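You operate a simulated robot arm through the tools that you are given. There is no shell and no other tool. Be economical: measure what you need, move in short steps, check, and stop when the job is done.

You run a simulated two-armed robot. Do the job below in one go: nothing can be reset, and whatever is moved stays where it is left.

Task
Close the cap strip and the long tube, then keep the tube on Warm.
Fine: press the strip home on the green block with the grey capping tool and put it back; hold the tube for its cap; tube in the cold block's wide well, dial turned to Warm. Set down upright: grey capping tool, long tube.

It is judged by the outcome, as a careful person would: the job done as asked, and still so three seconds after it is handed in. It fails if anything else is knocked over, pushed out of place, dropped, spilled or broken. Lids that push on must go on centred and level and be pressed home; caps that screw on are set level and turned clockwise until they are tight.

Robot
Two 7-joint arms with fingered hands on one trunk, on a base that drives. Base frame: it is fixed to the floor where the robot stands at the start and does not move with it; the origin is under the middle of the robot, x ahead of it, y to its left, z up; the surface under the hand at the start is at about z = 900. Lengths are in mm, angles in degrees, forces in N, time in s.
The left shoulder is at the start at [50, 187, 1232], the right one opposite. With the tool pointing down near the work surface each hand reaches from about 360 to 780 mm from the robot's upright axis, wherever it stands, measured 20 degrees to its own side. Places, roughly: block dial [400, 400, 900]; cap strip [600, 200, 1000]; wide well of the cold block [500, 400, 1000]. Payload 3.6 kg a hand.
The TCP of each hand is the grasp point between the finger pads, 26 mm short of the fingertips. In the tool frame z runs along the fingers and y along their closing line. The gripper opens to 88 mm. The gripper's body begins 30 mm behind the TCP. The gripper is a hand of 3 fingers: y runs from the thumb to the fingers, the wrist lies at [-17, -98, -164] in the tool frame, and closing takes about 1.5 s.
Orientation is that of the tool frame in the base frame, as [roll, pitch, yaw] about the fixed x, y, z axes, in that order (R = Rz(yaw) Ry(pitch) Rx(roll)). With the fingers straight down and the wrist toward the robot, the tool's x, y and z point along [0, 1, 0], [1, 0, 0] and [0, 0, -1] of the base frame.

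Tools
- The arms move only by the tool jog_arm. It takes "left_targets", "right_targets" or both (then of equal length, played together; a hand with none holds still); each is a list of rows, each a list of 7 numbers: the turn, a rotation vector about the tool's x, y, z in degrees, then the shift along the tool's x, y, z in mm, then the opening in per cent of the stroke, from 0 (shut) to 100 (fully open). In form: [[rx, ry, rz, x, y, z, claw], ...]. A call has 1 to 12 rows; each row is the pose to reach, as a shift and turn from the pose commanded when the call began, along the tool's axes at that moment. Rows are played at 5 a second. More than 50 mm and 8.6 degrees between two rows, or a gripper value outside its range, and nothing of the call is played. Where a pose cannot be reached the arm comes as near as it can. A force on the tool above 90 N (or 10 N above the force at the start of the call, whichever is more), or a blocked arm, ends the call early, and 0.2 s more pass. The fingers move at their own pace (about 153 mm/s each) and stop on an object; they squeeze with about 27 N. The grip force told is the motor's: it shows also when the fingers shut on nothing. Time passes only in rows, and 0.2 s behind the last, so rows that repeat a pose let the fingers close. It gives the time, the measured TCP pose, the force on the tool (base axes), the opening and the grip force at its end, in the units of the frame above (readings bear some noise), with the torque about the TCP (base axes, N m) and any sound that the robot's microphone picked up, and new pictures: "pictures" is both (left out), scene, wrist or none (wrist: the cameras of the hands that moved).
- Cameras (640 x 400 px; columns grow to the right, rows downward): "scene" is now at [218.2, 42.5, 1163.3]; the picture's right is [0.49, -0.87, -0.00], its down [-0.15, -0.08, -0.99] and it looks along [0.86, 0.48, -0.17] (base axes); focal length 214 px, centre (320, 200). "left" rides on the left gripper at [-56, -80, -102] in its tool frame; the picture's right is [-0.73, -0.32, 0.60], its down [0.62, -0.67, 0.41] and it looks along [0.27, 0.68, 0.69] (tool axes); focal length 247 px, centre (320, 200). "right" rides on the right gripper at [56, -80, -102] in its tool frame; the picture's right is [-0.73, 0.32, -0.60], its down [-0.62, -0.67, 0.41] and it looks along [-0.27, 0.68, 0.69] (tool axes); focal length 247 px, centre (320, 200). There is no depth. A picture from a camera that has moved, and an enlarged one, comes with that camera's place and axes in the base frame and with its lens. The place of the scene camera against the robot may be out by one fixed shift of up to 12 mm in any direction.
- slide_trunk(by): slides the trunk up (or, below 0, down) by that many mm; the arms and the scene camera ride with it, the base frame stays. It gives what a move gives, with no picture.
- steer(legs): drives the robot by 1 to 6 legs, each [ahead, left, turn to the left] in mm, mm and degrees, along the robot's own axes; the way and the turn of a leg run together, so that a leg with both is an arc; at most 1500 mm and 180 degrees a leg. The arms and the cameras ride along, it lands a little off, and it stops where it bumps. It gives what a move gives, and a new picture of the scene camera.
- preshape(shape, hand): the hand has 3 fingers and takes this shape, open, in about a second: jaw (thumb against the fingers, like two jaws); tri (thumb and two fingers); tip (a fingertip pinch); poke (one finger out to press); point (the index stretched); flat (the hand flat); cup (the hand cupped); fist (a fist). The gripper value then closes the fingers along that shape, each until it touches; the sizes above hold for jaw. It gives what a move gives, with no picture.
- aim_head(pan, tilt): turns the head with the scene camera to pan (to the left, within 60 degrees either way) and tilt (down, from -29 to 69), counted from straight ahead of the robot. It gives what a move gives, and a new picture of the scene camera.
- inspect(camera, box): a new picture of the part [left, top, right, bottom] of that camera's present view, enlarged. It takes no simulated time.
- job_done(): hands the job in; it is judged then, once.

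Go step by step. Nothing tells you exact positions but the pictures and the camera data: compare them with the known pose of the tool, close in by small moves and look again before you grip or let go. The budget is 120 turns and 260 pictures, counting those below and the enlarged ones. Unless the task says otherwise, let go and move clear before handing in.

The tools are called after "Emit:" as a command line: name --argument value ..., lists and objects as JSON in quotes. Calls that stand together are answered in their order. jog_arm: Moves the arms, as the interface text tells. Its arguments: {"type":"object","properties":{"left_targets":{"type":"array"},"right_targets":{"type":"array"},"pictures":{"type":"string","enum":["both","scene","wrist","none"]}},"required":[]} The other tools are called the same way: slide_trunk (by) slides the trunk up or down; preshape (shape, hand) gives the hand a shape; steer (legs) drives the base; aim_head (pan, tilt) turns the head that bears the scene camera; inspect (camera, box) takes an enlarged picture of a part of a camera's view; job_done () hands the job in.

At the start:

```text
time_s: 0.0
left_tool_pos: [458.9, 340.6, 1191.2]
left_tcp_rot: [-179.9, 0.0, 90.0]
left_contact_force: [-0.2, -0.6, 0.3]
left_wrist_torque: [-0.02, -0.01, 0.0]
left_grip_width: 88.0
left_grasp_force: 0.0
left_shape: jaw
right_tool_pos: [569.2, -41.9, 1235.0]
right_tcp_rot: [-180.0, 0.0, 89.9]
right_contact_force: [-0.7, 0.2, 0.5]
right_wrist_torque: [0.0, -0.05, -0.01]
right_grip_width: 87.8
right_grasp_force: 0.0
right_shape: jaw
trunk travel left (down, up): [-375.0, 382.0]
robot x, y, heading: [-1.4, 0.1, -0.0]
head pan, tilt: [29.4, 9.7]
```

scene: 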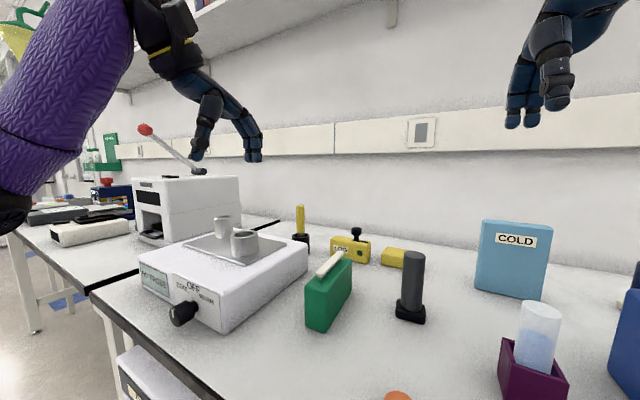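
right: 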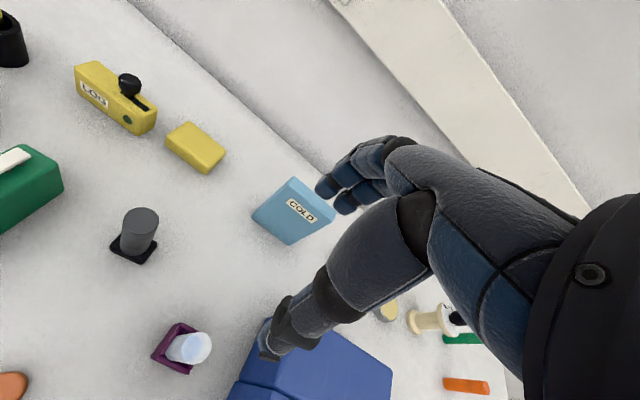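
left: 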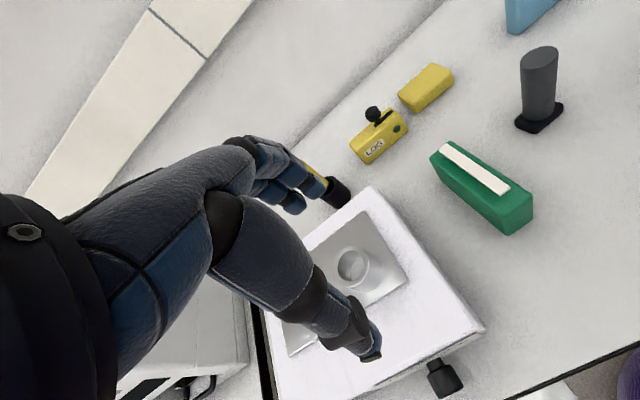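

I see the cold block with a dial at left, the green block with the white strip, the grey capping tool on a black foot, and the tube in a purple holder. I'll look closer and tilt the head down to measure.

Emit:
aim_head --pan 0 --tilt 40

Emit:
inspect --camera "right" --box '[0, 120, 320, 400]'

Emit:
inspect --camera "left" --box '[240, 40, 600, 400]'

```text
time_s: 0.9
left_tool_pos: [459.0, 341.0, 1191.3]
left_tcp_rot: [179.9, 0.1, 89.9]
left_contact_force: [-0.7, 0.3, 0.3]
left_wrist_torque: [0.04, 0.02, 0.03]
left_grip_width: 87.7
left_grasp_force: 0.0
left_shape: jaw
right_tool_pos: [570.5, -42.2, 1236.3]
right_tcp_rot: [-180.0, 0.1, 90.0]
right_contact_force: [0.2, 0.3, 0.0]
right_wrist_torque: [0.02, -0.01, 0.02]
right_grip_width: 87.8
right_grasp_force: 0.1
right_shape: jaw
trunk travel left (down, up): [-375.0, 382.0]
robot x, y, heading: [-0.2, 2.0, -0.0]
head pan, tilt: [0.0, 40.0]
camera scene: at [222.3, -3.1, 1115.2], right [0.0, -1.0, 0.0], down [-0.64, 0.0, -0.77], along [0.77, 0.0, -0.64], focal length 214 px, centre (320, 200)
```

scene: 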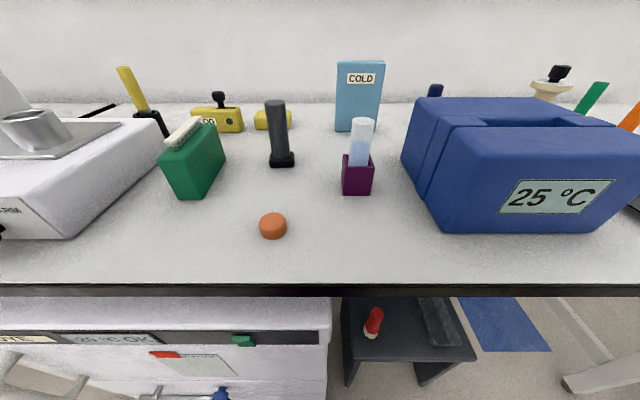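

```text
1.43 times, centred on (160, 260) of right
camera zoom: at [490.1, 14.3, 1338.9], right [0.32, -0.73, 0.6], down [-0.67, -0.62, -0.41], along [0.68, -0.27, -0.69], focal length 353 px, centre (549, 114)
```

zoom: 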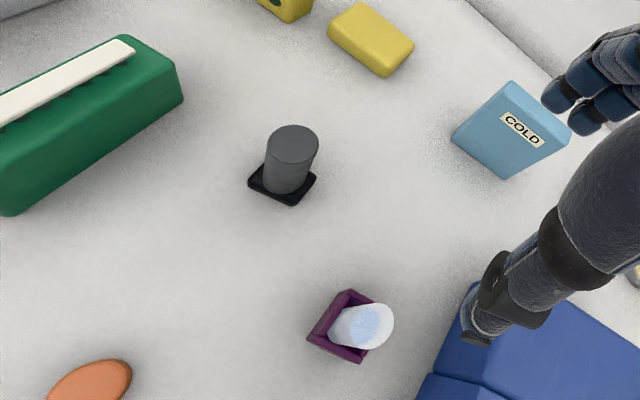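

```text
1.11 times, centred on (420, 220) of left
camera zoom: at [376.8, 285.5, 1293.6], right [-0.32, -0.73, -0.6], down [-0.67, 0.62, -0.41], along [0.68, 0.27, -0.69], focal length 274 px, centre (209, 178)
```

zoom: 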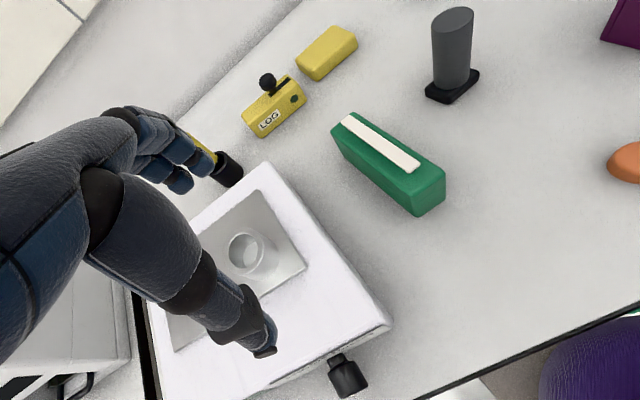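

The strip runs along x from about (503,205) to (601,207), z≈983. I'll look closer at the capping tool, tube, strip and dial.

Emit:
inspect --camera "scene" --box '[240, 80, 400, 200]'

Emit:
inspect --camera "scene" --box '[140, 90, 260, 210]'

Emit:
aim_head --pan 45 --tilt 35

```text
3.33 times, centred on (320, 140) of scene
camera zoom: at [222.3, -3.1, 1115.2], right [0.0, -1.0, 0.0], down [-0.64, 0.0, -0.77], along [0.77, 0.0, -0.64], focal length 715 px, centre (320, 400)
```

zoom: 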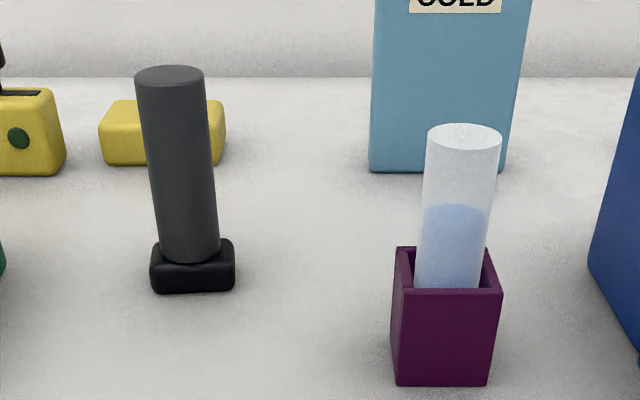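

```text
3.33 times, centred on (200, 150) of scene
camera zoom: at [222.3, -3.1, 1115.2], right [0.0, -1.0, 0.0], down [-0.64, 0.0, -0.77], along [0.77, 0.0, -0.64], focal length 715 px, centre (720, 367)
```

zoom: 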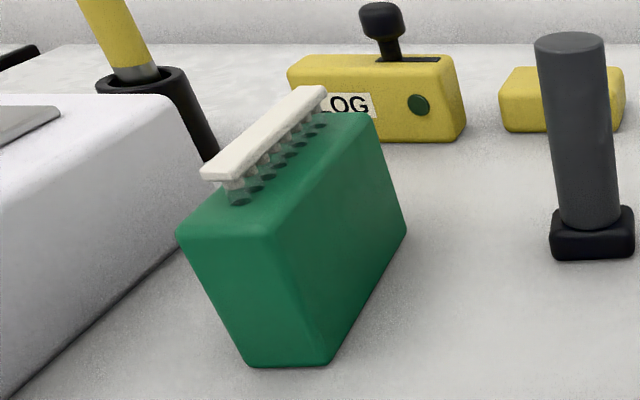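

```text
time_s: 2.1
left_tool_pos: [456.9, 340.3, 1191.2]
left_tcp_rot: [179.9, 0.0, 89.9]
left_contact_force: [0.4, 0.6, 0.4]
left_wrist_torque: [0.01, -0.01, 0.0]
left_grip_width: 87.6
left_grasp_force: 0.1
left_shape: jaw
right_tool_pos: [569.5, -42.4, 1235.9]
right_tcp_rot: [-179.9, 0.0, 90.0]
right_contact_force: [-0.7, 0.3, 0.3]
right_wrist_torque: [0.02, 0.01, -0.02]
right_grip_width: 87.3
right_grasp_force: 0.1
right_shape: jaw
trunk travel left (down, up): [-375.0, 382.0]
robot x, y, heading: [0.8, 0.9, -0.1]
head pan, tilt: [45.0, 35.0]
camera scene: at [199.6, 59.1, 1122.6], right [0.71, -0.71, 0.0], down [-0.41, -0.41, -0.82], along [0.58, 0.58, -0.57], focal length 214 px, centre (320, 200)
```

scene: 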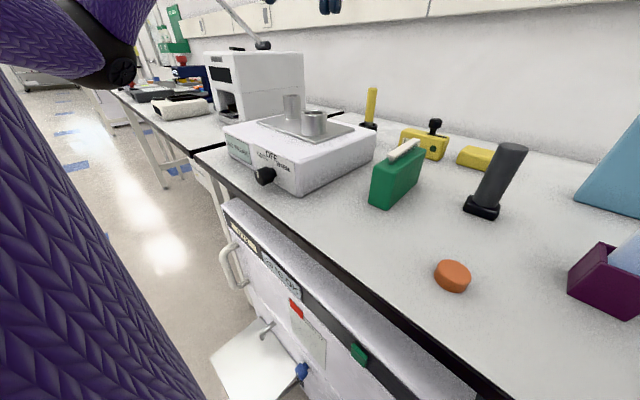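

The capping tool is a grey handle (about 34 mm, top near z 1015) on a black rectangular foot at about (598,70). I move the right hand aside and bring the left hand above the tool.

Emit:
jog_arm --left_targets '[[0, 0, 0, -40, 20, 0, 100], [0, 0, 0, -80, 40, 0, 100], [0, 0, 0, -120, 60, 0, 100], [0, 0, 0, -160, 80, 10, 100], [0, 0, 0, -200, 100, 20, 100], [0, 0, 0, -235, 120, 40, 100], [0, 0, 0, -270, 138, 60, 100]]' --right_targets '[[0, 0, 0, -40, 0, 0, 100], [0, 0, 0, -80, 0, 0, 100], [0, 0, 0, -120, 0, 0, 100], [0, 0, 0, -160, -10, 0, 100], [0, 0, 0, -180, -20, 0, 100], [0, 0, 0, -200, -30, 0, 100], [0, 0, 0, -200, -30, 0, 100]]' --pictures "none"

Emit:
aim_head --pan 10 --tilt 30

Emit:
inspect --camera "left" --box '[0, 0, 640, 400]'

Emit:
inspect --camera "right" --box '[0, 0, 640, 400]'

```text
time_s: 3.7
left_tool_pos: [597.4, 69.7, 1131.0]
left_tcp_rot: [-180.0, 0.1, 90.1]
left_contact_force: [-0.7, -0.4, -0.7]
left_wrist_torque: [0.01, -0.03, -0.01]
left_grip_width: 87.7
left_grasp_force: 0.2
left_shape: jaw
right_tool_pos: [540.5, -242.8, 1234.7]
right_tcp_rot: [-180.0, 0.0, 90.0]
right_contact_force: [-0.8, 0.0, 0.0]
right_wrist_torque: [0.0, -0.03, -0.01]
right_grip_width: 87.7
right_grasp_force: 0.0
right_shape: jaw
trunk travel left (down, up): [-375.0, 382.0]
robot x, y, heading: [-2.6, 0.9, -0.1]
head pan, tilt: [45.0, 35.0]
```

```text
time_s: 4.7
left_tool_pos: [596.5, 70.9, 1132.3]
left_tcp_rot: [-179.9, 0.0, 90.0]
left_contact_force: [0.3, -0.3, 0.6]
left_wrist_torque: [0.02, 0.0, 0.01]
left_grip_width: 88.1
left_grasp_force: 0.1
left_shape: jaw
right_tool_pos: [539.2, -241.4, 1234.5]
right_tcp_rot: [180.0, 0.0, 90.0]
right_contact_force: [0.1, -0.3, 0.2]
right_wrist_torque: [0.0, 0.0, -0.01]
right_grip_width: 87.8
right_grasp_force: 0.1
right_shape: jaw
trunk travel left (down, up): [-375.0, 382.0]
robot x, y, heading: [0.1, -1.0, 0.0]
head pan, tilt: [10.0, 30.0]
camera scene: at [226.3, 12.6, 1130.4], right [0.17, -0.98, 0.0], down [-0.49, -0.09, -0.87], along [0.85, 0.15, -0.5], focal length 214 px, centre (320, 200)
```

scene: 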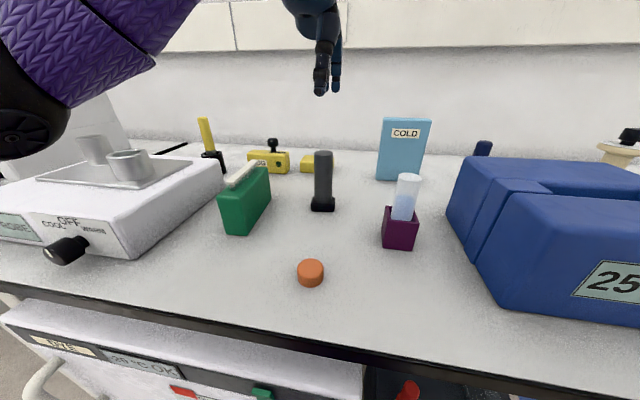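

```text
1.00 times, centred on (320, 200) of left (not enlarged: the box is as wide or as high as the picture)
camera zoom: at [515.8, 15.3, 1234.6], right [-0.32, -0.73, -0.6], down [-0.67, 0.62, -0.41], along [0.68, 0.27, -0.69], focal length 247 px, centre (320, 200)
```

zoom: 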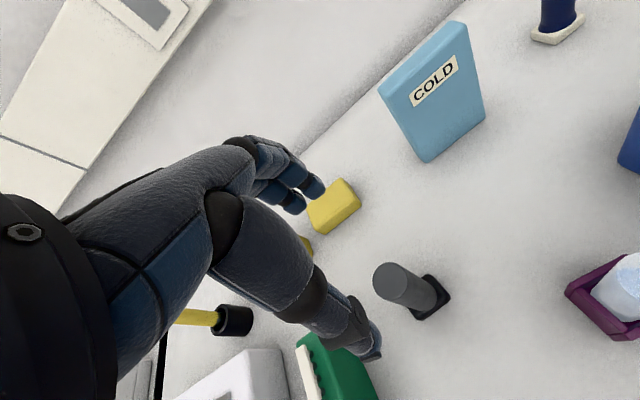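

```text
1.00 times, centred on (320, 200) of right (not enlarged: the box is as wide or as high as the picture)
camera zoom: at [460.8, -185.9, 1338.0], right [0.32, -0.73, 0.6], down [-0.67, -0.62, -0.41], along [0.68, -0.27, -0.69], focal length 247 px, centre (320, 200)
```

zoom: 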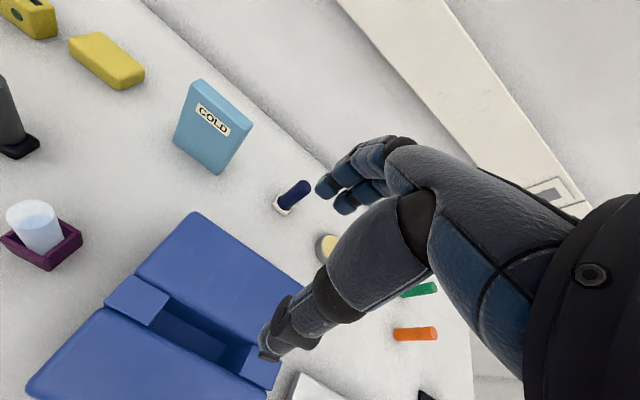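

The capping tool's axis is at about (598,74) with its top at z≈1011. I lower the left hand around it and check before closing.

Emit:
jog_arm --left_targets '[[0, 0, 0, 4, 1, 0, 100], [0, 0, 0, 4, 1, 40, 100], [0, 0, 0, 4, 1, 80, 100], [0, 0, 0, 4, 1, 115, 100], [0, 0, 0, 4, 1, 142, 100], [0, 0, 0, 4, 1, 142, 100]]'

```text
time_s: 6.1
left_tool_pos: [596.8, 75.6, 989.7]
left_tcp_rot: [180.0, 0.1, 90.0]
left_contact_force: [0.3, 0.3, 0.3]
left_wrist_torque: [0.01, -0.01, 0.0]
left_grip_width: 87.7
left_grasp_force: 0.1
left_shape: jaw
right_tool_pos: [541.5, -242.1, 1234.8]
right_tcp_rot: [-180.0, 0.1, 90.0]
right_contact_force: [0.7, 0.4, 0.9]
right_wrist_torque: [-0.01, -0.01, 0.06]
right_grip_width: 87.5
right_grasp_force: 0.1
right_shape: jaw
trunk travel left (down, up): [-375.0, 382.0]
robot x, y, heading: [3.2, -1.1, 0.0]
head pan, tilt: [10.0, 30.0]
camera scene: at [226.3, 12.5, 1130.4], right [0.17, -0.98, 0.0], down [-0.49, -0.09, -0.87], along [0.85, 0.15, -0.5], focal length 214 px, centre (320, 200)
camera left: at [515.4, 19.4, 1092.3], right [-0.32, -0.73, -0.6], down [-0.67, 0.62, -0.41], along [0.68, 0.27, -0.69], focal length 247 px, centre (320, 200)
```

scene: 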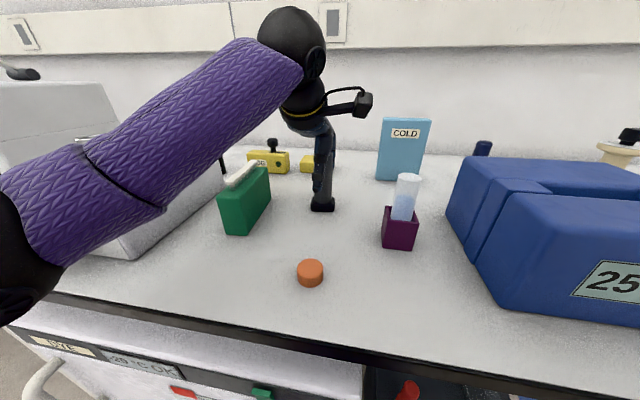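
left: 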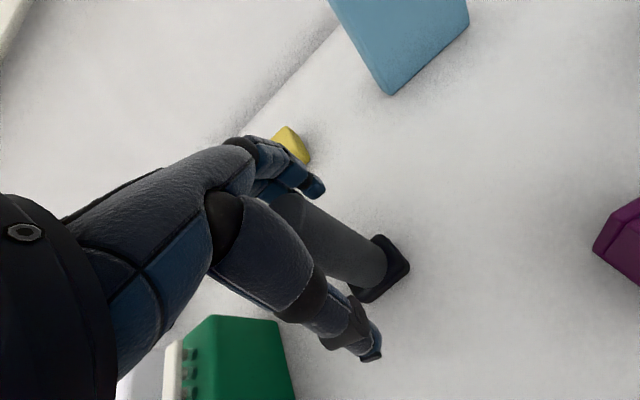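

The handle sits between thumb and fingers. I lower a few mm more and close.

Emit:
jog_arm --left_targets '[[0, 0, 0, 0, 0, 5, 100], [0, 0, 0, 0, 0, 5, 40], [0, 0, 0, 0, 0, 5, 0], [0, 0, 0, 0, 0, 5, 0], [0, 0, 0, 0, 0, 5, 0], [0, 0, 0, 0, 0, 5, 0], [0, 0, 0, 0, 0, 5, 0], [0, 0, 0, 0, 0, 5, 0], [0, 0, 0, 0, 0, 5, 0]]' --pictures "wrist"

```text
time_s: 8.1
left_tool_pos: [596.3, 74.0, 985.1]
left_tcp_rot: [180.0, 0.0, 90.0]
left_contact_force: [0.0, 0.6, -0.1]
left_wrist_torque: [0.0, -0.03, 0.0]
left_grip_width: 23.8
left_grasp_force: 26.9
left_shape: jaw
right_tool_pos: [540.7, -241.8, 1235.0]
right_tcp_rot: [-180.0, 0.0, 90.1]
right_contact_force: [-0.7, -0.1, -1.1]
right_wrist_torque: [0.05, -0.01, 0.0]
right_grip_width: 87.7
right_grasp_force: 0.0
right_shape: jaw
trunk travel left (down, up): [-375.0, 382.0]
robot x, y, heading: [1.3, 2.6, 0.1]
head pan, tilt: [10.0, 30.0]
camera left: at [515.5, 19.5, 1087.2], right [-0.32, -0.73, -0.6], down [-0.67, 0.62, -0.41], along [0.68, 0.27, -0.69], focal length 247 px, centre (320, 200)
```

left: 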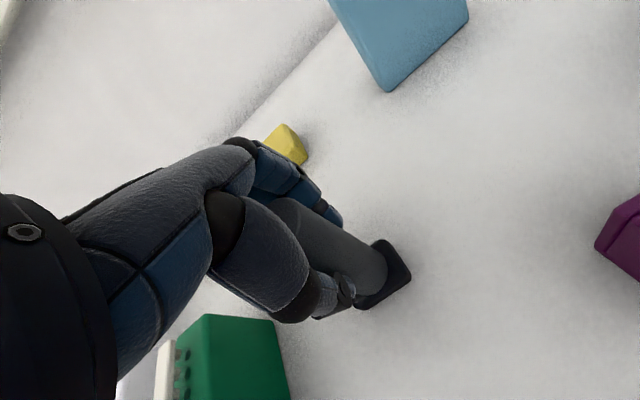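

The handle is gripped at TCP z≈985. I lift it and hold it above the strip, to compare by camera.

Emit:
jog_arm --left_targets '[[0, 0, 0, 0, 0, -10, 0], [0, 0, 0, 0, 0, -50, 0], [0, 0, 0, 0, 0, -95, 0], [0, 0, 0, 0, 0, -135, 0], [0, 0, 0, 40, -12, -140, 0], [0, 0, 0, 80, -24, -140, 0], [0, 0, 0, 110, -36, -140, 0], [0, 0, 0, 132, -44, -140, 0], [0, 0, 0, 132, -44, -140, 0]]'

Emit:
inspect --camera "scene" --box '[180, 80, 340, 240]'

```text
time_s: 10.1
left_tool_pos: [553.3, 207.5, 1123.8]
left_tcp_rot: [180.0, 0.0, 90.0]
left_contact_force: [-0.1, -0.3, -1.8]
left_wrist_torque: [-0.01, -0.02, -0.03]
left_grip_width: 23.8
left_grasp_force: 27.1
left_shape: jaw
right_tool_pos: [540.7, -242.5, 1235.0]
right_tcp_rot: [-180.0, 0.0, 90.1]
right_contact_force: [0.4, 0.0, -0.3]
right_wrist_torque: [0.02, 0.0, -0.02]
right_grip_width: 87.7
right_grasp_force: 0.2
right_shape: jaw
trunk travel left (down, up): [-375.0, 382.0]
robot x, y, heading: [0.3, 3.2, -0.1]
head pan, tilt: [10.0, 30.0]
camera scene: at [226.5, 12.0, 1130.4], right [0.17, -0.98, 0.0], down [-0.49, -0.09, -0.87], along [0.85, 0.15, -0.5], focal length 214 px, centre (320, 200)
camera left: at [470.9, 151.0, 1225.9], right [-0.32, -0.73, -0.6], down [-0.66, 0.62, -0.41], along [0.68, 0.27, -0.69], focal length 247 px, centre (320, 200)
```

scene: 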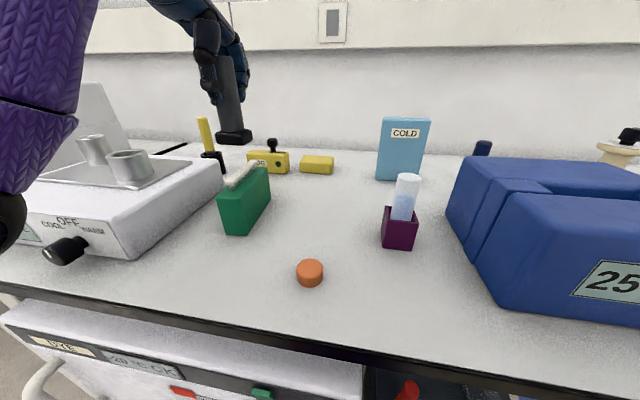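
left: 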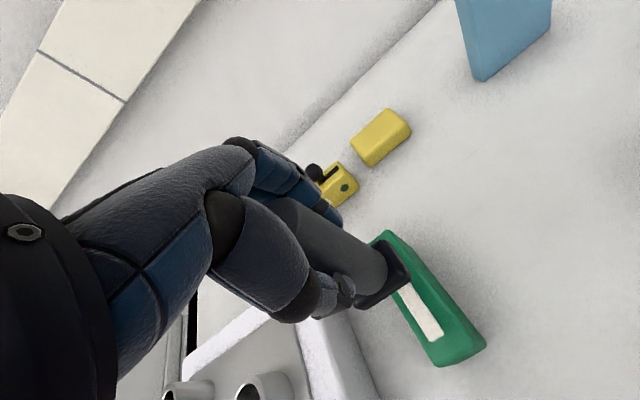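

```text
2.50 times, centred on (260, 160) of scene
camera zoom: at [226.5, 12.0, 1130.4], right [0.17, -0.98, 0.0], down [-0.49, -0.09, -0.87], along [0.85, 0.15, -0.5], focal length 536 px, centre (470, 300)
```

zoom: 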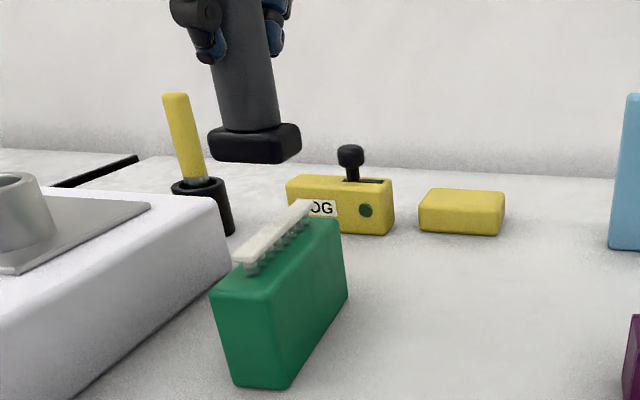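

The strip is centred at about (555,205), top z≈985, aligned along x, so the foot should meet it at TCP z≈1070. I lower onto the centre and press in small steps.

Emit:
jog_arm --left_targets '[[0, 0, 0, -2, 2, 20, 0], [0, 0, 0, -2, 2, 40, 0], [0, 0, 0, -2, 2, 48, 0], [0, 0, 0, -2, 2, 51, 0], [0, 0, 0, -2, 2, 54, 0], [0, 0, 0, -2, 2, 56, 0]]' --pictures "both"

Emit:
inspect --camera "scene" --box '[180, 80, 340, 240]'

```text
time_s: 11.5
left_tool_pos: [554.0, 204.6, 1069.0]
left_tcp_rot: [179.8, -0.1, 90.0]
left_contact_force: [0.3, 0.0, 5.0]
left_wrist_torque: [0.01, 0.02, 0.01]
left_grip_width: 24.2
left_grasp_force: 27.1
left_shape: jaw
right_tool_pos: [539.8, -242.9, 1234.6]
right_tcp_rot: [-180.0, 0.1, 90.0]
right_contact_force: [-0.3, 0.6, 0.7]
right_wrist_torque: [0.02, 0.01, -0.04]
right_grip_width: 87.7
right_grasp_force: 0.1
right_shape: jaw
trunk travel left (down, up): [-375.0, 382.0]
robot x, y, heading: [2.2, -4.3, 0.3]
head pan, tilt: [10.0, 30.0]
camera scene: at [226.0, 12.4, 1130.6], right [0.17, -0.98, 0.0], down [-0.49, -0.09, -0.87], along [0.85, 0.15, -0.5], focal length 214 px, centre (320, 200)
camera left: at [472.7, 149.4, 1171.2], right [-0.32, -0.73, -0.6], down [-0.66, 0.62, -0.41], along [0.68, 0.27, -0.69], focal length 247 px, centre (320, 200)
```

scene: 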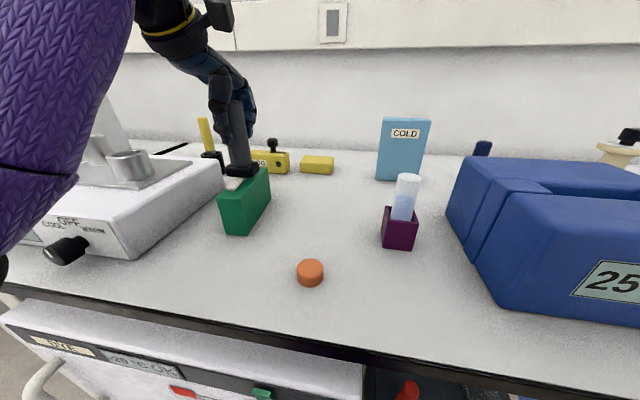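
left: 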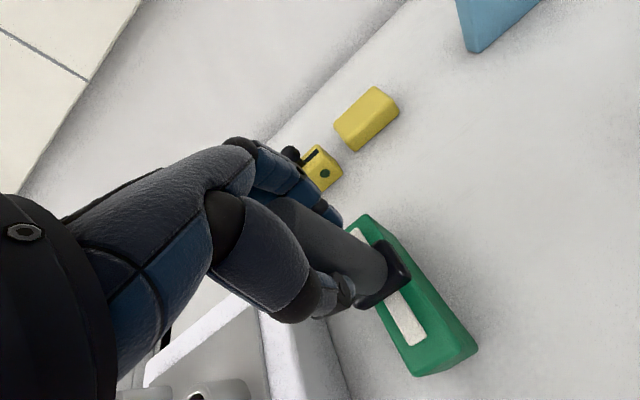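

```text
2.50 times, centred on (260, 160) of scene
camera zoom: at [226.0, 12.4, 1130.6], right [0.17, -0.98, 0.0], down [-0.49, -0.09, -0.87], along [0.85, 0.15, -0.5], focal length 536 px, centre (470, 300)
```

zoom: 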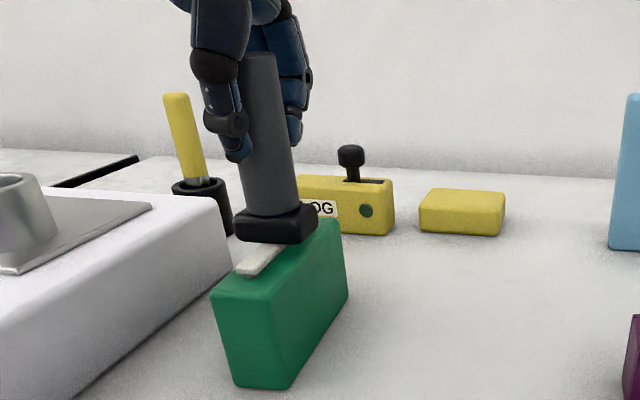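

Contact as expected (5 N at z 1069). I press on down slowly.

Emit:
jog_arm --left_targets '[[0, 0, 0, 0, 0, 1.5, 0], [0, 0, 0, 0, 0, 3, 0], [0, 0, 0, 0, 0, 4.5, 0], [0, 0, 0, 0, 0, 6, 0], [0, 0, 0, 0, 0, 7.5, 0], [0, 0, 0, 0, 0, 9, 0]]' --pictures "none"

Emit:
inspect --camera "scene" --box '[180, 80, 340, 240]'

```text
time_s: 12.9
left_tool_pos: [554.4, 205.3, 1062.0]
left_tcp_rot: [179.7, 0.0, 90.0]
left_contact_force: [1.6, 0.8, 18.5]
left_wrist_torque: [0.02, 0.08, 0.02]
left_grip_width: 25.0
left_grasp_force: 26.8
left_shape: jaw
right_tool_pos: [538.9, -241.5, 1236.1]
right_tcp_rot: [179.9, 0.0, 90.0]
right_contact_force: [0.1, 0.2, 0.8]
right_wrist_torque: [0.0, -0.04, 0.02]
right_grip_width: 87.7
right_grasp_force: 0.1
right_shape: jaw
trunk travel left (down, up): [-375.0, 382.0]
robot x, y, heading: [-0.8, -1.0, 0.2]
head pan, tilt: [10.0, 30.0]
```

```text
2.50 times, centred on (260, 160) of scene
camera zoom: at [225.1, 12.0, 1130.8], right [0.17, -0.98, 0.0], down [-0.49, -0.09, -0.87], along [0.85, 0.15, -0.5], focal length 536 px, centre (470, 300)
```

zoom: 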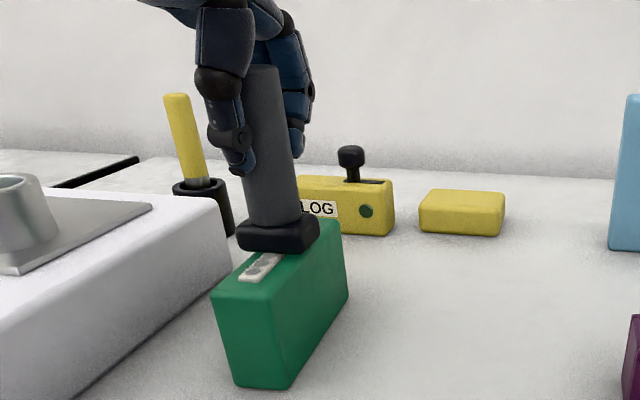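

The strip has gone down nearly flush. I press harder at the centre.

Emit:
jog_arm --left_targets '[[0, 0, 0, 0, 0, 2, 0], [0, 0, 0, 0, 0, 4, 0], [0, 0, 0, 0, 0, 6, 0], [0, 0, 0, 0, 0, 8, 0], [0, 0, 0, 0, 0, 8, 0]]' --pictures "wrist"

Emit:
inspect --camera "scene" --box '[200, 130, 300, 240]'

```text
time_s: 14.1
left_tool_pos: [553.6, 205.4, 1057.0]
left_tcp_rot: [179.2, 0.0, 90.0]
left_contact_force: [2.1, 2.7, 34.5]
left_wrist_torque: [0.07, 0.16, 0.06]
left_grip_width: 26.5
left_grasp_force: 26.5
left_shape: jaw
right_tool_pos: [537.8, -242.0, 1235.3]
right_tcp_rot: [179.9, 0.0, 90.0]
right_contact_force: [0.9, -0.2, 0.6]
right_wrist_torque: [-0.02, 0.02, -0.02]
right_grip_width: 87.5
right_grasp_force: 0.1
right_shape: jaw
trunk travel left (down, up): [-375.0, 382.0]
robot x, y, heading: [2.7, 1.6, 0.1]
head pan, tilt: [10.0, 30.0]
camera left: at [471.4, 148.9, 1158.2], right [-0.31, -0.73, -0.6], down [-0.66, 0.62, -0.42], along [0.68, 0.27, -0.68], focal length 247 px, centre (320, 200)
```

left: 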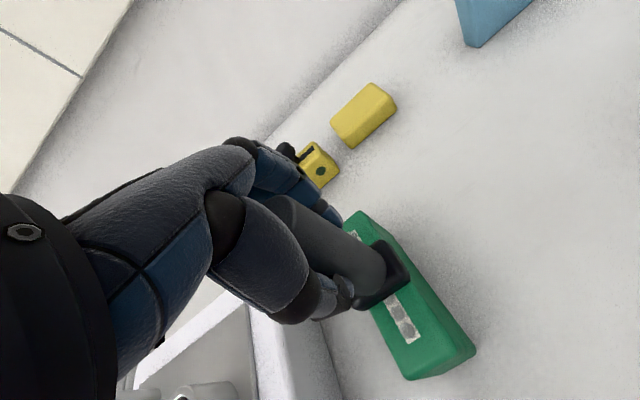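

```text
3.64 times, centred on (250, 185) of scene
camera zoom: at [224.0, 11.8, 1131.2], right [0.17, -0.98, 0.0], down [-0.49, -0.09, -0.87], along [0.85, 0.15, -0.5], focal length 780 px, centre (574, 254)
```

zoom: 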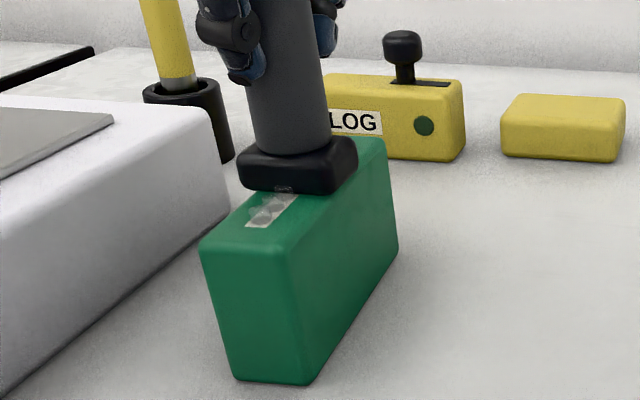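

The strip appears flush. I lift off to check it before touching the ends.

Emit:
jog_arm --left_targets '[[0, 0, 0, 0, 0, -10, 0], [0, 0, 0, 0, 0, -40, 0], [0, 0, 0, -40, 0, -60, 0], [0, 0, 0, -80, 0, -60, 0], [0, 0, 0, -80, 0, -60, 0]]' --pictures "wrist"

Emit:
inspect --camera "scene" --box '[200, 130, 300, 240]'

```text
time_s: 15.3
left_tool_pos: [555.4, 123.9, 1110.4]
left_tcp_rot: [-179.8, 0.0, 89.9]
left_contact_force: [0.3, -0.2, -1.5]
left_wrist_torque: [0.02, -0.02, 0.01]
left_grip_width: 25.9
left_grasp_force: 26.3
left_shape: jaw
right_tool_pos: [540.3, -241.9, 1235.3]
right_tcp_rot: [-180.0, 0.0, 90.0]
right_contact_force: [-0.2, 0.2, -0.4]
right_wrist_torque: [-0.02, 0.01, -0.01]
right_grip_width: 87.8
right_grasp_force: 0.1
right_shape: jaw
trunk travel left (down, up): [-375.0, 382.0]
robot x, y, heading: [-1.4, 1.6, 0.0]
head pan, tilt: [10.0, 30.0]
camera left: at [474.1, 68.6, 1213.3], right [-0.32, -0.73, -0.6], down [-0.67, 0.62, -0.41], along [0.67, 0.27, -0.69], focal length 247 px, centre (320, 200)
```

left: 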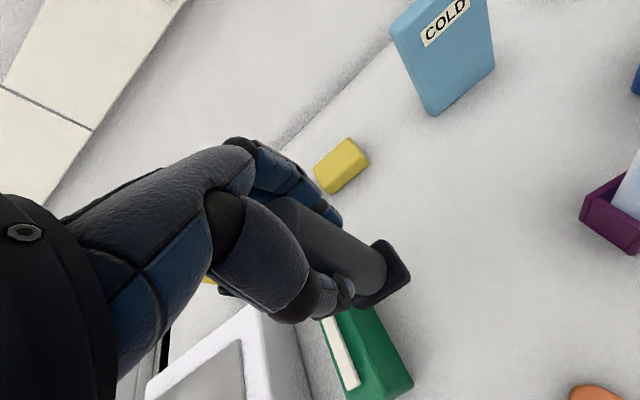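

```text
3.64 times, centred on (250, 185) of scene
camera zoom: at [226.3, 12.8, 1130.4], right [0.17, -0.98, 0.0], down [-0.49, -0.09, -0.87], along [0.85, 0.15, -0.5], focal length 780 px, centre (574, 254)
```

zoom: 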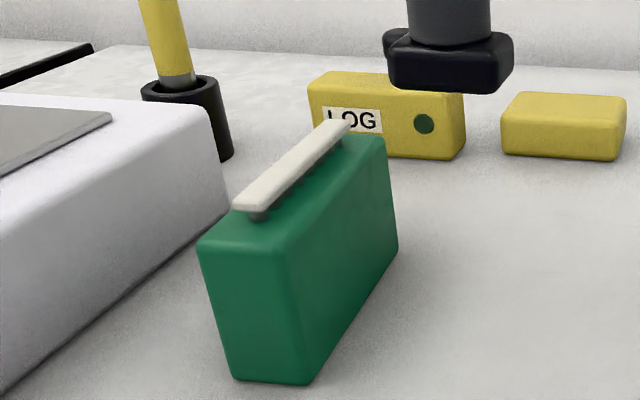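

Emit:
inspect --camera "scene" --box '[225, 155, 265, 195]'

```text
10.00 times, centred on (245, 175) of scene
camera zoom: at [226.3, 12.8, 1130.4], right [0.17, -0.98, 0.0], down [-0.49, -0.09, -0.87], along [0.85, 0.15, -0.5], focal length 2145 px, centre (1070, 450)
```

zoom: 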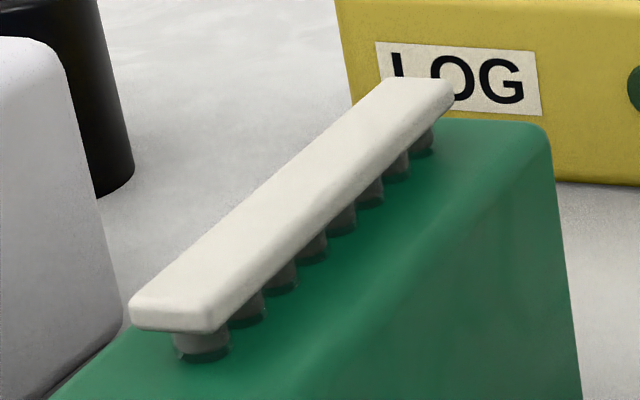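

The strip came down by about 6 mm and partly sprang up, with a small gap still showing. I'll press again on the near part and then the far part, more firmly.

Emit:
jog_arm --left_targets '[[0, 0, 0, 40, -12, 0, 0], [0, 0, 0, 81, -25, 0, 0], [0, 0, 0, 81, -25, 36, 0], [0, 0, 0, 81, -25, 43, 0], [0, 0, 0, 81, -25, 47, 0], [0, 0, 0, 81, -25, 51, 0], [0, 0, 0, 81, -25, 55, 0], [0, 0, 0, 81, -25, 59, 0], [0, 0, 0, 81, -25, 62, 0], [0, 0, 0, 81, -25, 62, 0]]' --pictures "none"

Emit:
inspect --camera "scene" --box '[205, 120, 285, 200]'

```text
time_s: 17.5
left_tool_pos: [529.7, 205.1, 1056.7]
left_tcp_rot: [179.2, 0.1, 90.0]
left_contact_force: [2.8, 1.5, 41.3]
left_wrist_torque: [0.02, 0.18, 0.07]
left_grip_width: 27.2
left_grasp_force: 26.8
left_shape: jaw
right_tool_pos: [537.2, -241.9, 1236.5]
right_tcp_rot: [179.9, -0.1, 90.0]
right_contact_force: [0.2, 0.1, 0.0]
right_wrist_torque: [0.02, -0.03, -0.01]
right_grip_width: 87.8
right_grasp_force: 0.1
right_shape: jaw
trunk travel left (down, up): [-375.0, 382.0]
robot x, y, heading: [1.7, -3.9, -0.1]
head pan, tilt: [10.0, 30.0]
```

```text
5.00 times, centred on (245, 160) of scene
camera zoom: at [223.8, 11.5, 1131.3], right [0.17, -0.98, 0.0], down [-0.49, -0.09, -0.87], along [0.85, 0.15, -0.5], focal length 1072 px, centre (695, 400)
```

zoom: 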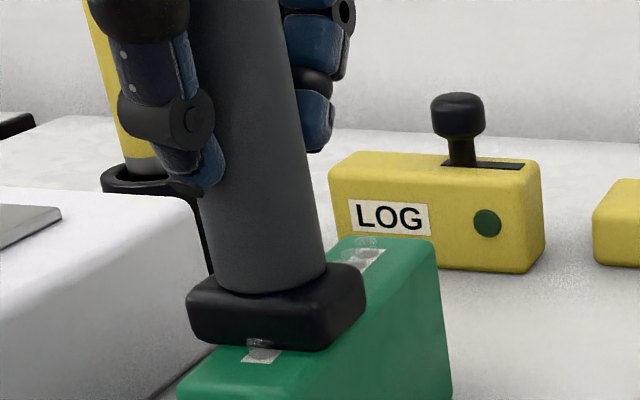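

Emit:
jog_arm --left_targets '[[0, 0, 0, 0, 0, -8, 0], [0, 0, 0, 0, 0, -25, 0], [0, 0, 0, 0, 25, -25, 0], [0, 0, 0, 0, 50, -25, 0], [0, 0, 0, 0, 50, -8, 0], [0, 0, 0, 0, 50, -4, 0], [0, 0, 0, 0, 50, 0, 0], [0, 0, 0, 0, 50, 3, 0], [0, 0, 0, 0, 50, 6, 0], [0, 0, 0, 0, 50, 8, 0], [0, 0, 0, 0, 50, 8, 0]]' --pictures "none"

Emit:
inspect --camera "scene" --box '[205, 120, 285, 200]'

```text
time_s: 19.9
left_tool_pos: [580.5, 205.2, 1053.6]
left_tcp_rot: [178.2, 0.3, 90.0]
left_contact_force: [5.0, 3.4, 49.8]
left_wrist_torque: [0.11, 0.09, 0.06]
left_grip_width: 28.4
left_grasp_force: 26.9
left_shape: jaw
right_tool_pos: [536.2, -242.8, 1237.3]
right_tcp_rot: [179.8, 0.0, 90.0]
right_contact_force: [-0.1, 0.2, -0.1]
right_wrist_torque: [-0.04, 0.0, -0.01]
right_grip_width: 87.6
right_grasp_force: 0.0
right_shape: jaw
trunk travel left (down, up): [-375.0, 382.0]
robot x, y, heading: [0.4, -0.4, 0.1]
head pan, tilt: [10.0, 30.0]
```

```text
5.00 times, centred on (245, 160) of scene
camera zoom: at [223.0, 11.6, 1131.4], right [0.17, -0.98, 0.0], down [-0.49, -0.09, -0.87], along [0.85, 0.15, -0.5], focal length 1072 px, centre (695, 400)
```

zoom: 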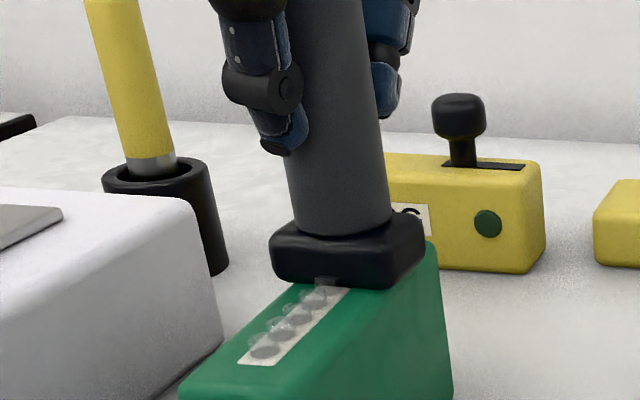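

Emit:
jog_arm --left_targets '[[0, 0, 0, 0, 0, -10, 0], [0, 0, 0, 0, 0, -40, 0], [0, 0, 0, -40, -10, -60, 0], [0, 0, 0, -80, -20, -60, 0], [0, 0, 0, -80, -20, -60, 0]]' --pictures "wrist"

Emit:
inspect --camera "scene" --box '[225, 155, 265, 195]'

Emit:
inspect --camera "scene" --box '[200, 130, 300, 240]'

```text
time_s: 21.1
left_tool_pos: [558.0, 127.0, 1100.0]
left_tcp_rot: [-179.9, -0.1, 90.0]
left_contact_force: [-0.9, 0.3, -0.9]
left_wrist_torque: [0.0, 0.0, 0.01]
left_grip_width: 25.5
left_grasp_force: 27.1
left_shape: jaw
right_tool_pos: [540.1, -241.3, 1235.7]
right_tcp_rot: [180.0, 0.1, 89.9]
right_contact_force: [-0.1, -0.5, 0.0]
right_wrist_torque: [0.03, 0.0, 0.03]
right_grip_width: 87.8
right_grasp_force: 0.0
right_shape: jaw
trunk travel left (down, up): [-375.0, 382.0]
robot x, y, heading: [1.4, 0.8, 0.0]
head pan, tilt: [10.0, 30.0]
camera left: at [478.2, 70.9, 1203.1], right [-0.32, -0.73, -0.6], down [-0.67, 0.62, -0.41], along [0.67, 0.27, -0.69], focal length 247 px, centre (320, 200)
```

left: 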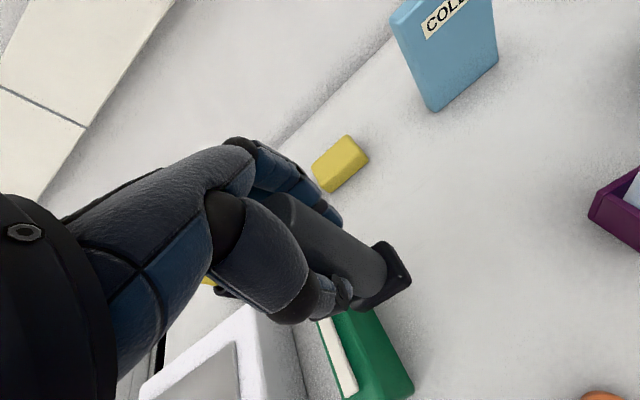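

```text
10.00 times, centred on (245, 175) of scene
camera zoom: at [226.3, 12.8, 1130.4], right [0.17, -0.98, 0.0], down [-0.49, -0.09, -0.87], along [0.85, 0.15, -0.5], focal length 2145 px, centre (1070, 450)
```

zoom: 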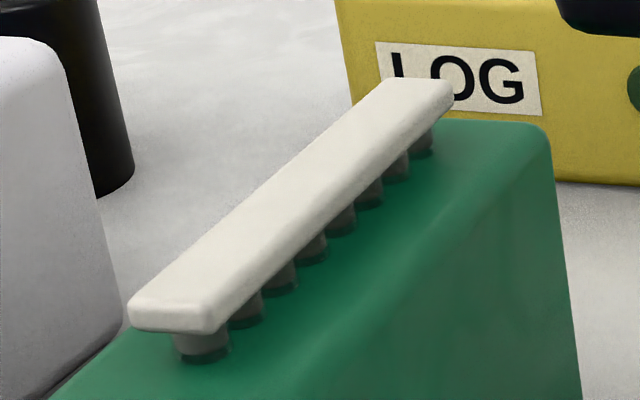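

```text
3.64 times, centred on (250, 185) of scene
camera zoom: at [226.3, 12.8, 1130.4], right [0.17, -0.98, 0.0], down [-0.49, -0.09, -0.87], along [0.85, 0.15, -0.5], focal length 780 px, centre (574, 254)
```

zoom: 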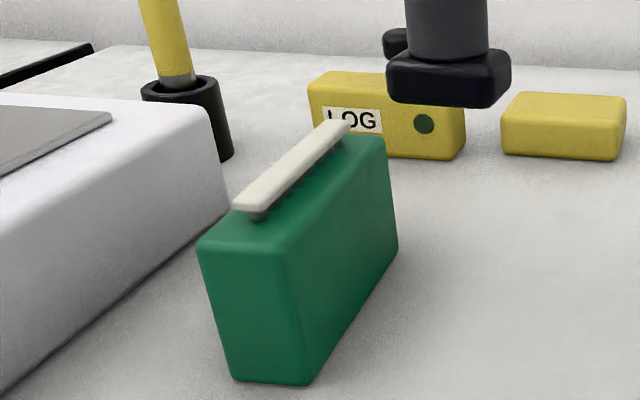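

The strip is in exactly the same level, seated state after all three presses, so it is home. Now I set the capping tool back at (597,74).

Emit:
jog_arm --left_targets '[[0, 0, 0, -26, 20, 0, 0], [0, 0, 0, -52, 39, 0, 0], [0, 0, 0, -52, 39, 45, 0], [0, 0, 0, -52, 39, 80, 0], [0, 0, 0, -52, 39, 100, 0], [0, 0, 0, -52, 39, 106, 0], [0, 0, 0, -52, 39, 108, 0]]'

Emit:
inspect --camera "scene" --box '[280, 130, 360, 230]'

```text
time_s: 22.7
left_tool_pos: [599.2, 74.6, 993.0]
left_tcp_rot: [-180.0, -0.1, 90.0]
left_contact_force: [0.2, -1.0, -1.5]
left_wrist_torque: [0.02, 0.03, 0.02]
left_grip_width: 25.0
left_grasp_force: 26.3
left_shape: jaw
right_tool_pos: [541.1, -242.1, 1235.9]
right_tcp_rot: [179.9, -0.1, 89.9]
right_contact_force: [0.5, 0.5, -0.1]
right_wrist_torque: [0.01, 0.01, -0.04]
right_grip_width: 87.8
right_grasp_force: 0.1
right_shape: jaw
trunk travel left (down, up): [-375.0, 382.0]
robot x, y, heading: [1.1, 1.1, -0.1]
head pan, tilt: [10.0, 30.0]
camera scene: at [226.4, 12.5, 1130.4], right [0.17, -0.98, 0.0], down [-0.49, -0.09, -0.87], along [0.85, 0.15, -0.5], focal length 214 px, centre (320, 200)
camera left: at [517.7, 18.3, 1095.9], right [-0.32, -0.73, -0.6], down [-0.67, 0.62, -0.41], along [0.68, 0.27, -0.69], focal length 247 px, centre (320, 200)
```

scene: 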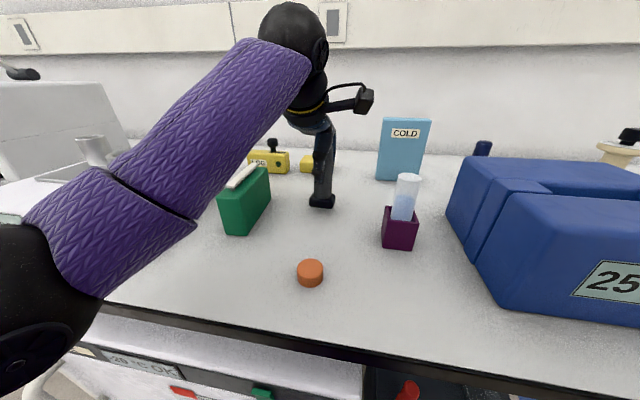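
left: 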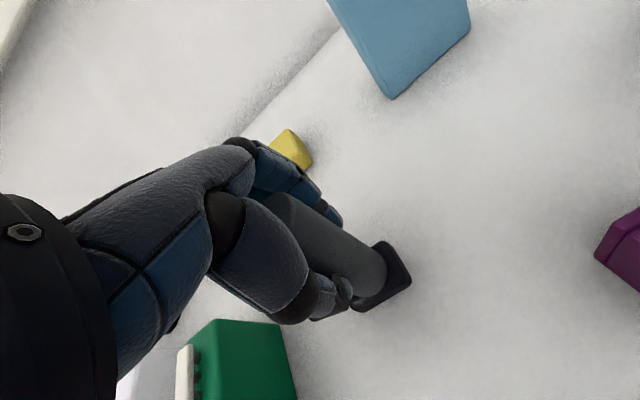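

```text
4.00 times, centred on (320, 180) of scene
camera zoom: at [226.4, 12.5, 1130.4], right [0.17, -0.98, 0.0], down [-0.49, -0.09, -0.87], along [0.85, 0.15, -0.5], focal length 858 px, centre (320, 280)
```

zoom: 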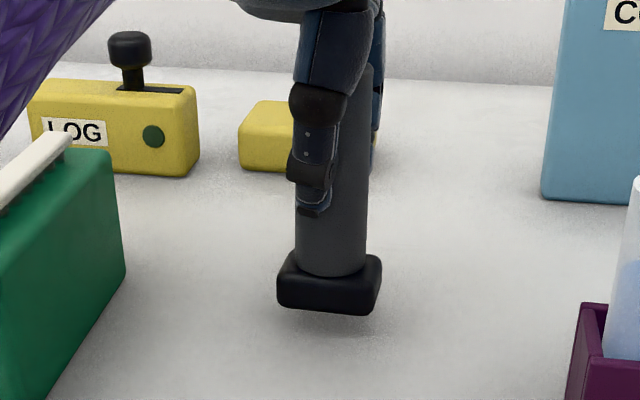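

The foot hangs a few mm above the bench; I lower it until it touches.

Emit:
jog_arm --left_targets '[[0, 0, 0, 0, 0, 4, 0], [0, 0, 0, 0, 0, 6, 0], [0, 0, 0, 0, 0, 7.5, 0], [0, 0, 0, 0, 0, 9, 0], [0, 0, 0, 0, 0, 9, 0]]' --pictures "none"

Emit:
inspect --camera "scene" --box '[280, 130, 360, 230]'

```text
time_s: 23.9
left_tool_pos: [598.2, 74.5, 984.8]
left_tcp_rot: [179.9, 0.0, 90.0]
left_contact_force: [0.1, 0.2, -0.8]
left_wrist_torque: [-0.02, 0.0, -0.01]
left_grip_width: 25.6
left_grasp_force: 27.5
left_shape: jaw
right_tool_pos: [539.6, -241.2, 1235.1]
right_tcp_rot: [-179.9, -0.1, 90.0]
right_contact_force: [0.4, -0.6, -0.9]
right_wrist_torque: [0.0, -0.03, -0.02]
right_grip_width: 87.6
right_grasp_force: 0.0
right_shape: jaw
trunk travel left (down, up): [-375.0, 382.0]
robot x, y, heading: [-0.1, 0.2, -0.1]
head pan, tilt: [10.0, 30.0]
```

```text
4.00 times, centred on (320, 180) of scene
camera zoom: at [226.4, 12.5, 1130.4], right [0.17, -0.98, 0.0], down [-0.49, -0.09, -0.87], along [0.85, 0.15, -0.5], focal length 858 px, centre (320, 280)
```

zoom: 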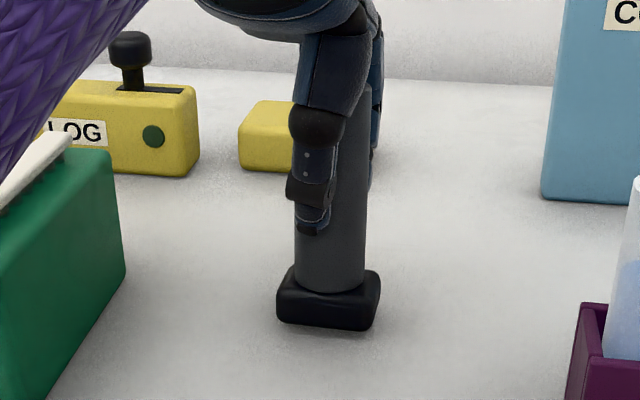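

Emit:
jog_arm --left_targets '[[0, 0, 0, 0, 0, 1.5, 0], [0, 0, 0, 0, 0, 3, 0], [0, 0, 0, 0, 0, 3, 0]]' --pictures "none"

Emit:
inspect --camera "scene" --box '[280, 130, 360, 230]'

```text
time_s: 24.7
left_tool_pos: [599.3, 73.5, 981.5]
left_tcp_rot: [180.0, -0.1, 90.0]
left_contact_force: [-0.4, -0.1, 0.3]
left_wrist_torque: [0.03, -0.02, 0.02]
left_grip_width: 25.7
left_grasp_force: 26.5
left_shape: jaw
right_tool_pos: [541.1, -241.7, 1234.5]
right_tcp_rot: [-180.0, 0.0, 90.0]
right_contact_force: [0.4, 0.0, -0.1]
right_wrist_torque: [0.0, -0.02, 0.0]
right_grip_width: 87.7
right_grasp_force: 0.1
right_shape: jaw
trunk travel left (down, up): [-375.0, 382.0]
robot x, y, heading: [3.2, 0.6, -0.4]
head pan, tilt: [10.0, 30.0]
```

```text
4.00 times, centred on (320, 180) of scene
camera zoom: at [226.3, 12.5, 1130.5], right [0.17, -0.98, 0.0], down [-0.49, -0.09, -0.87], along [0.85, 0.15, -0.5], focal length 858 px, centre (320, 280)
```

zoom: 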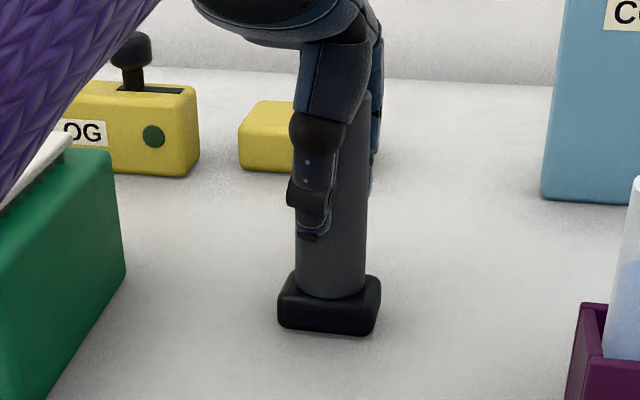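

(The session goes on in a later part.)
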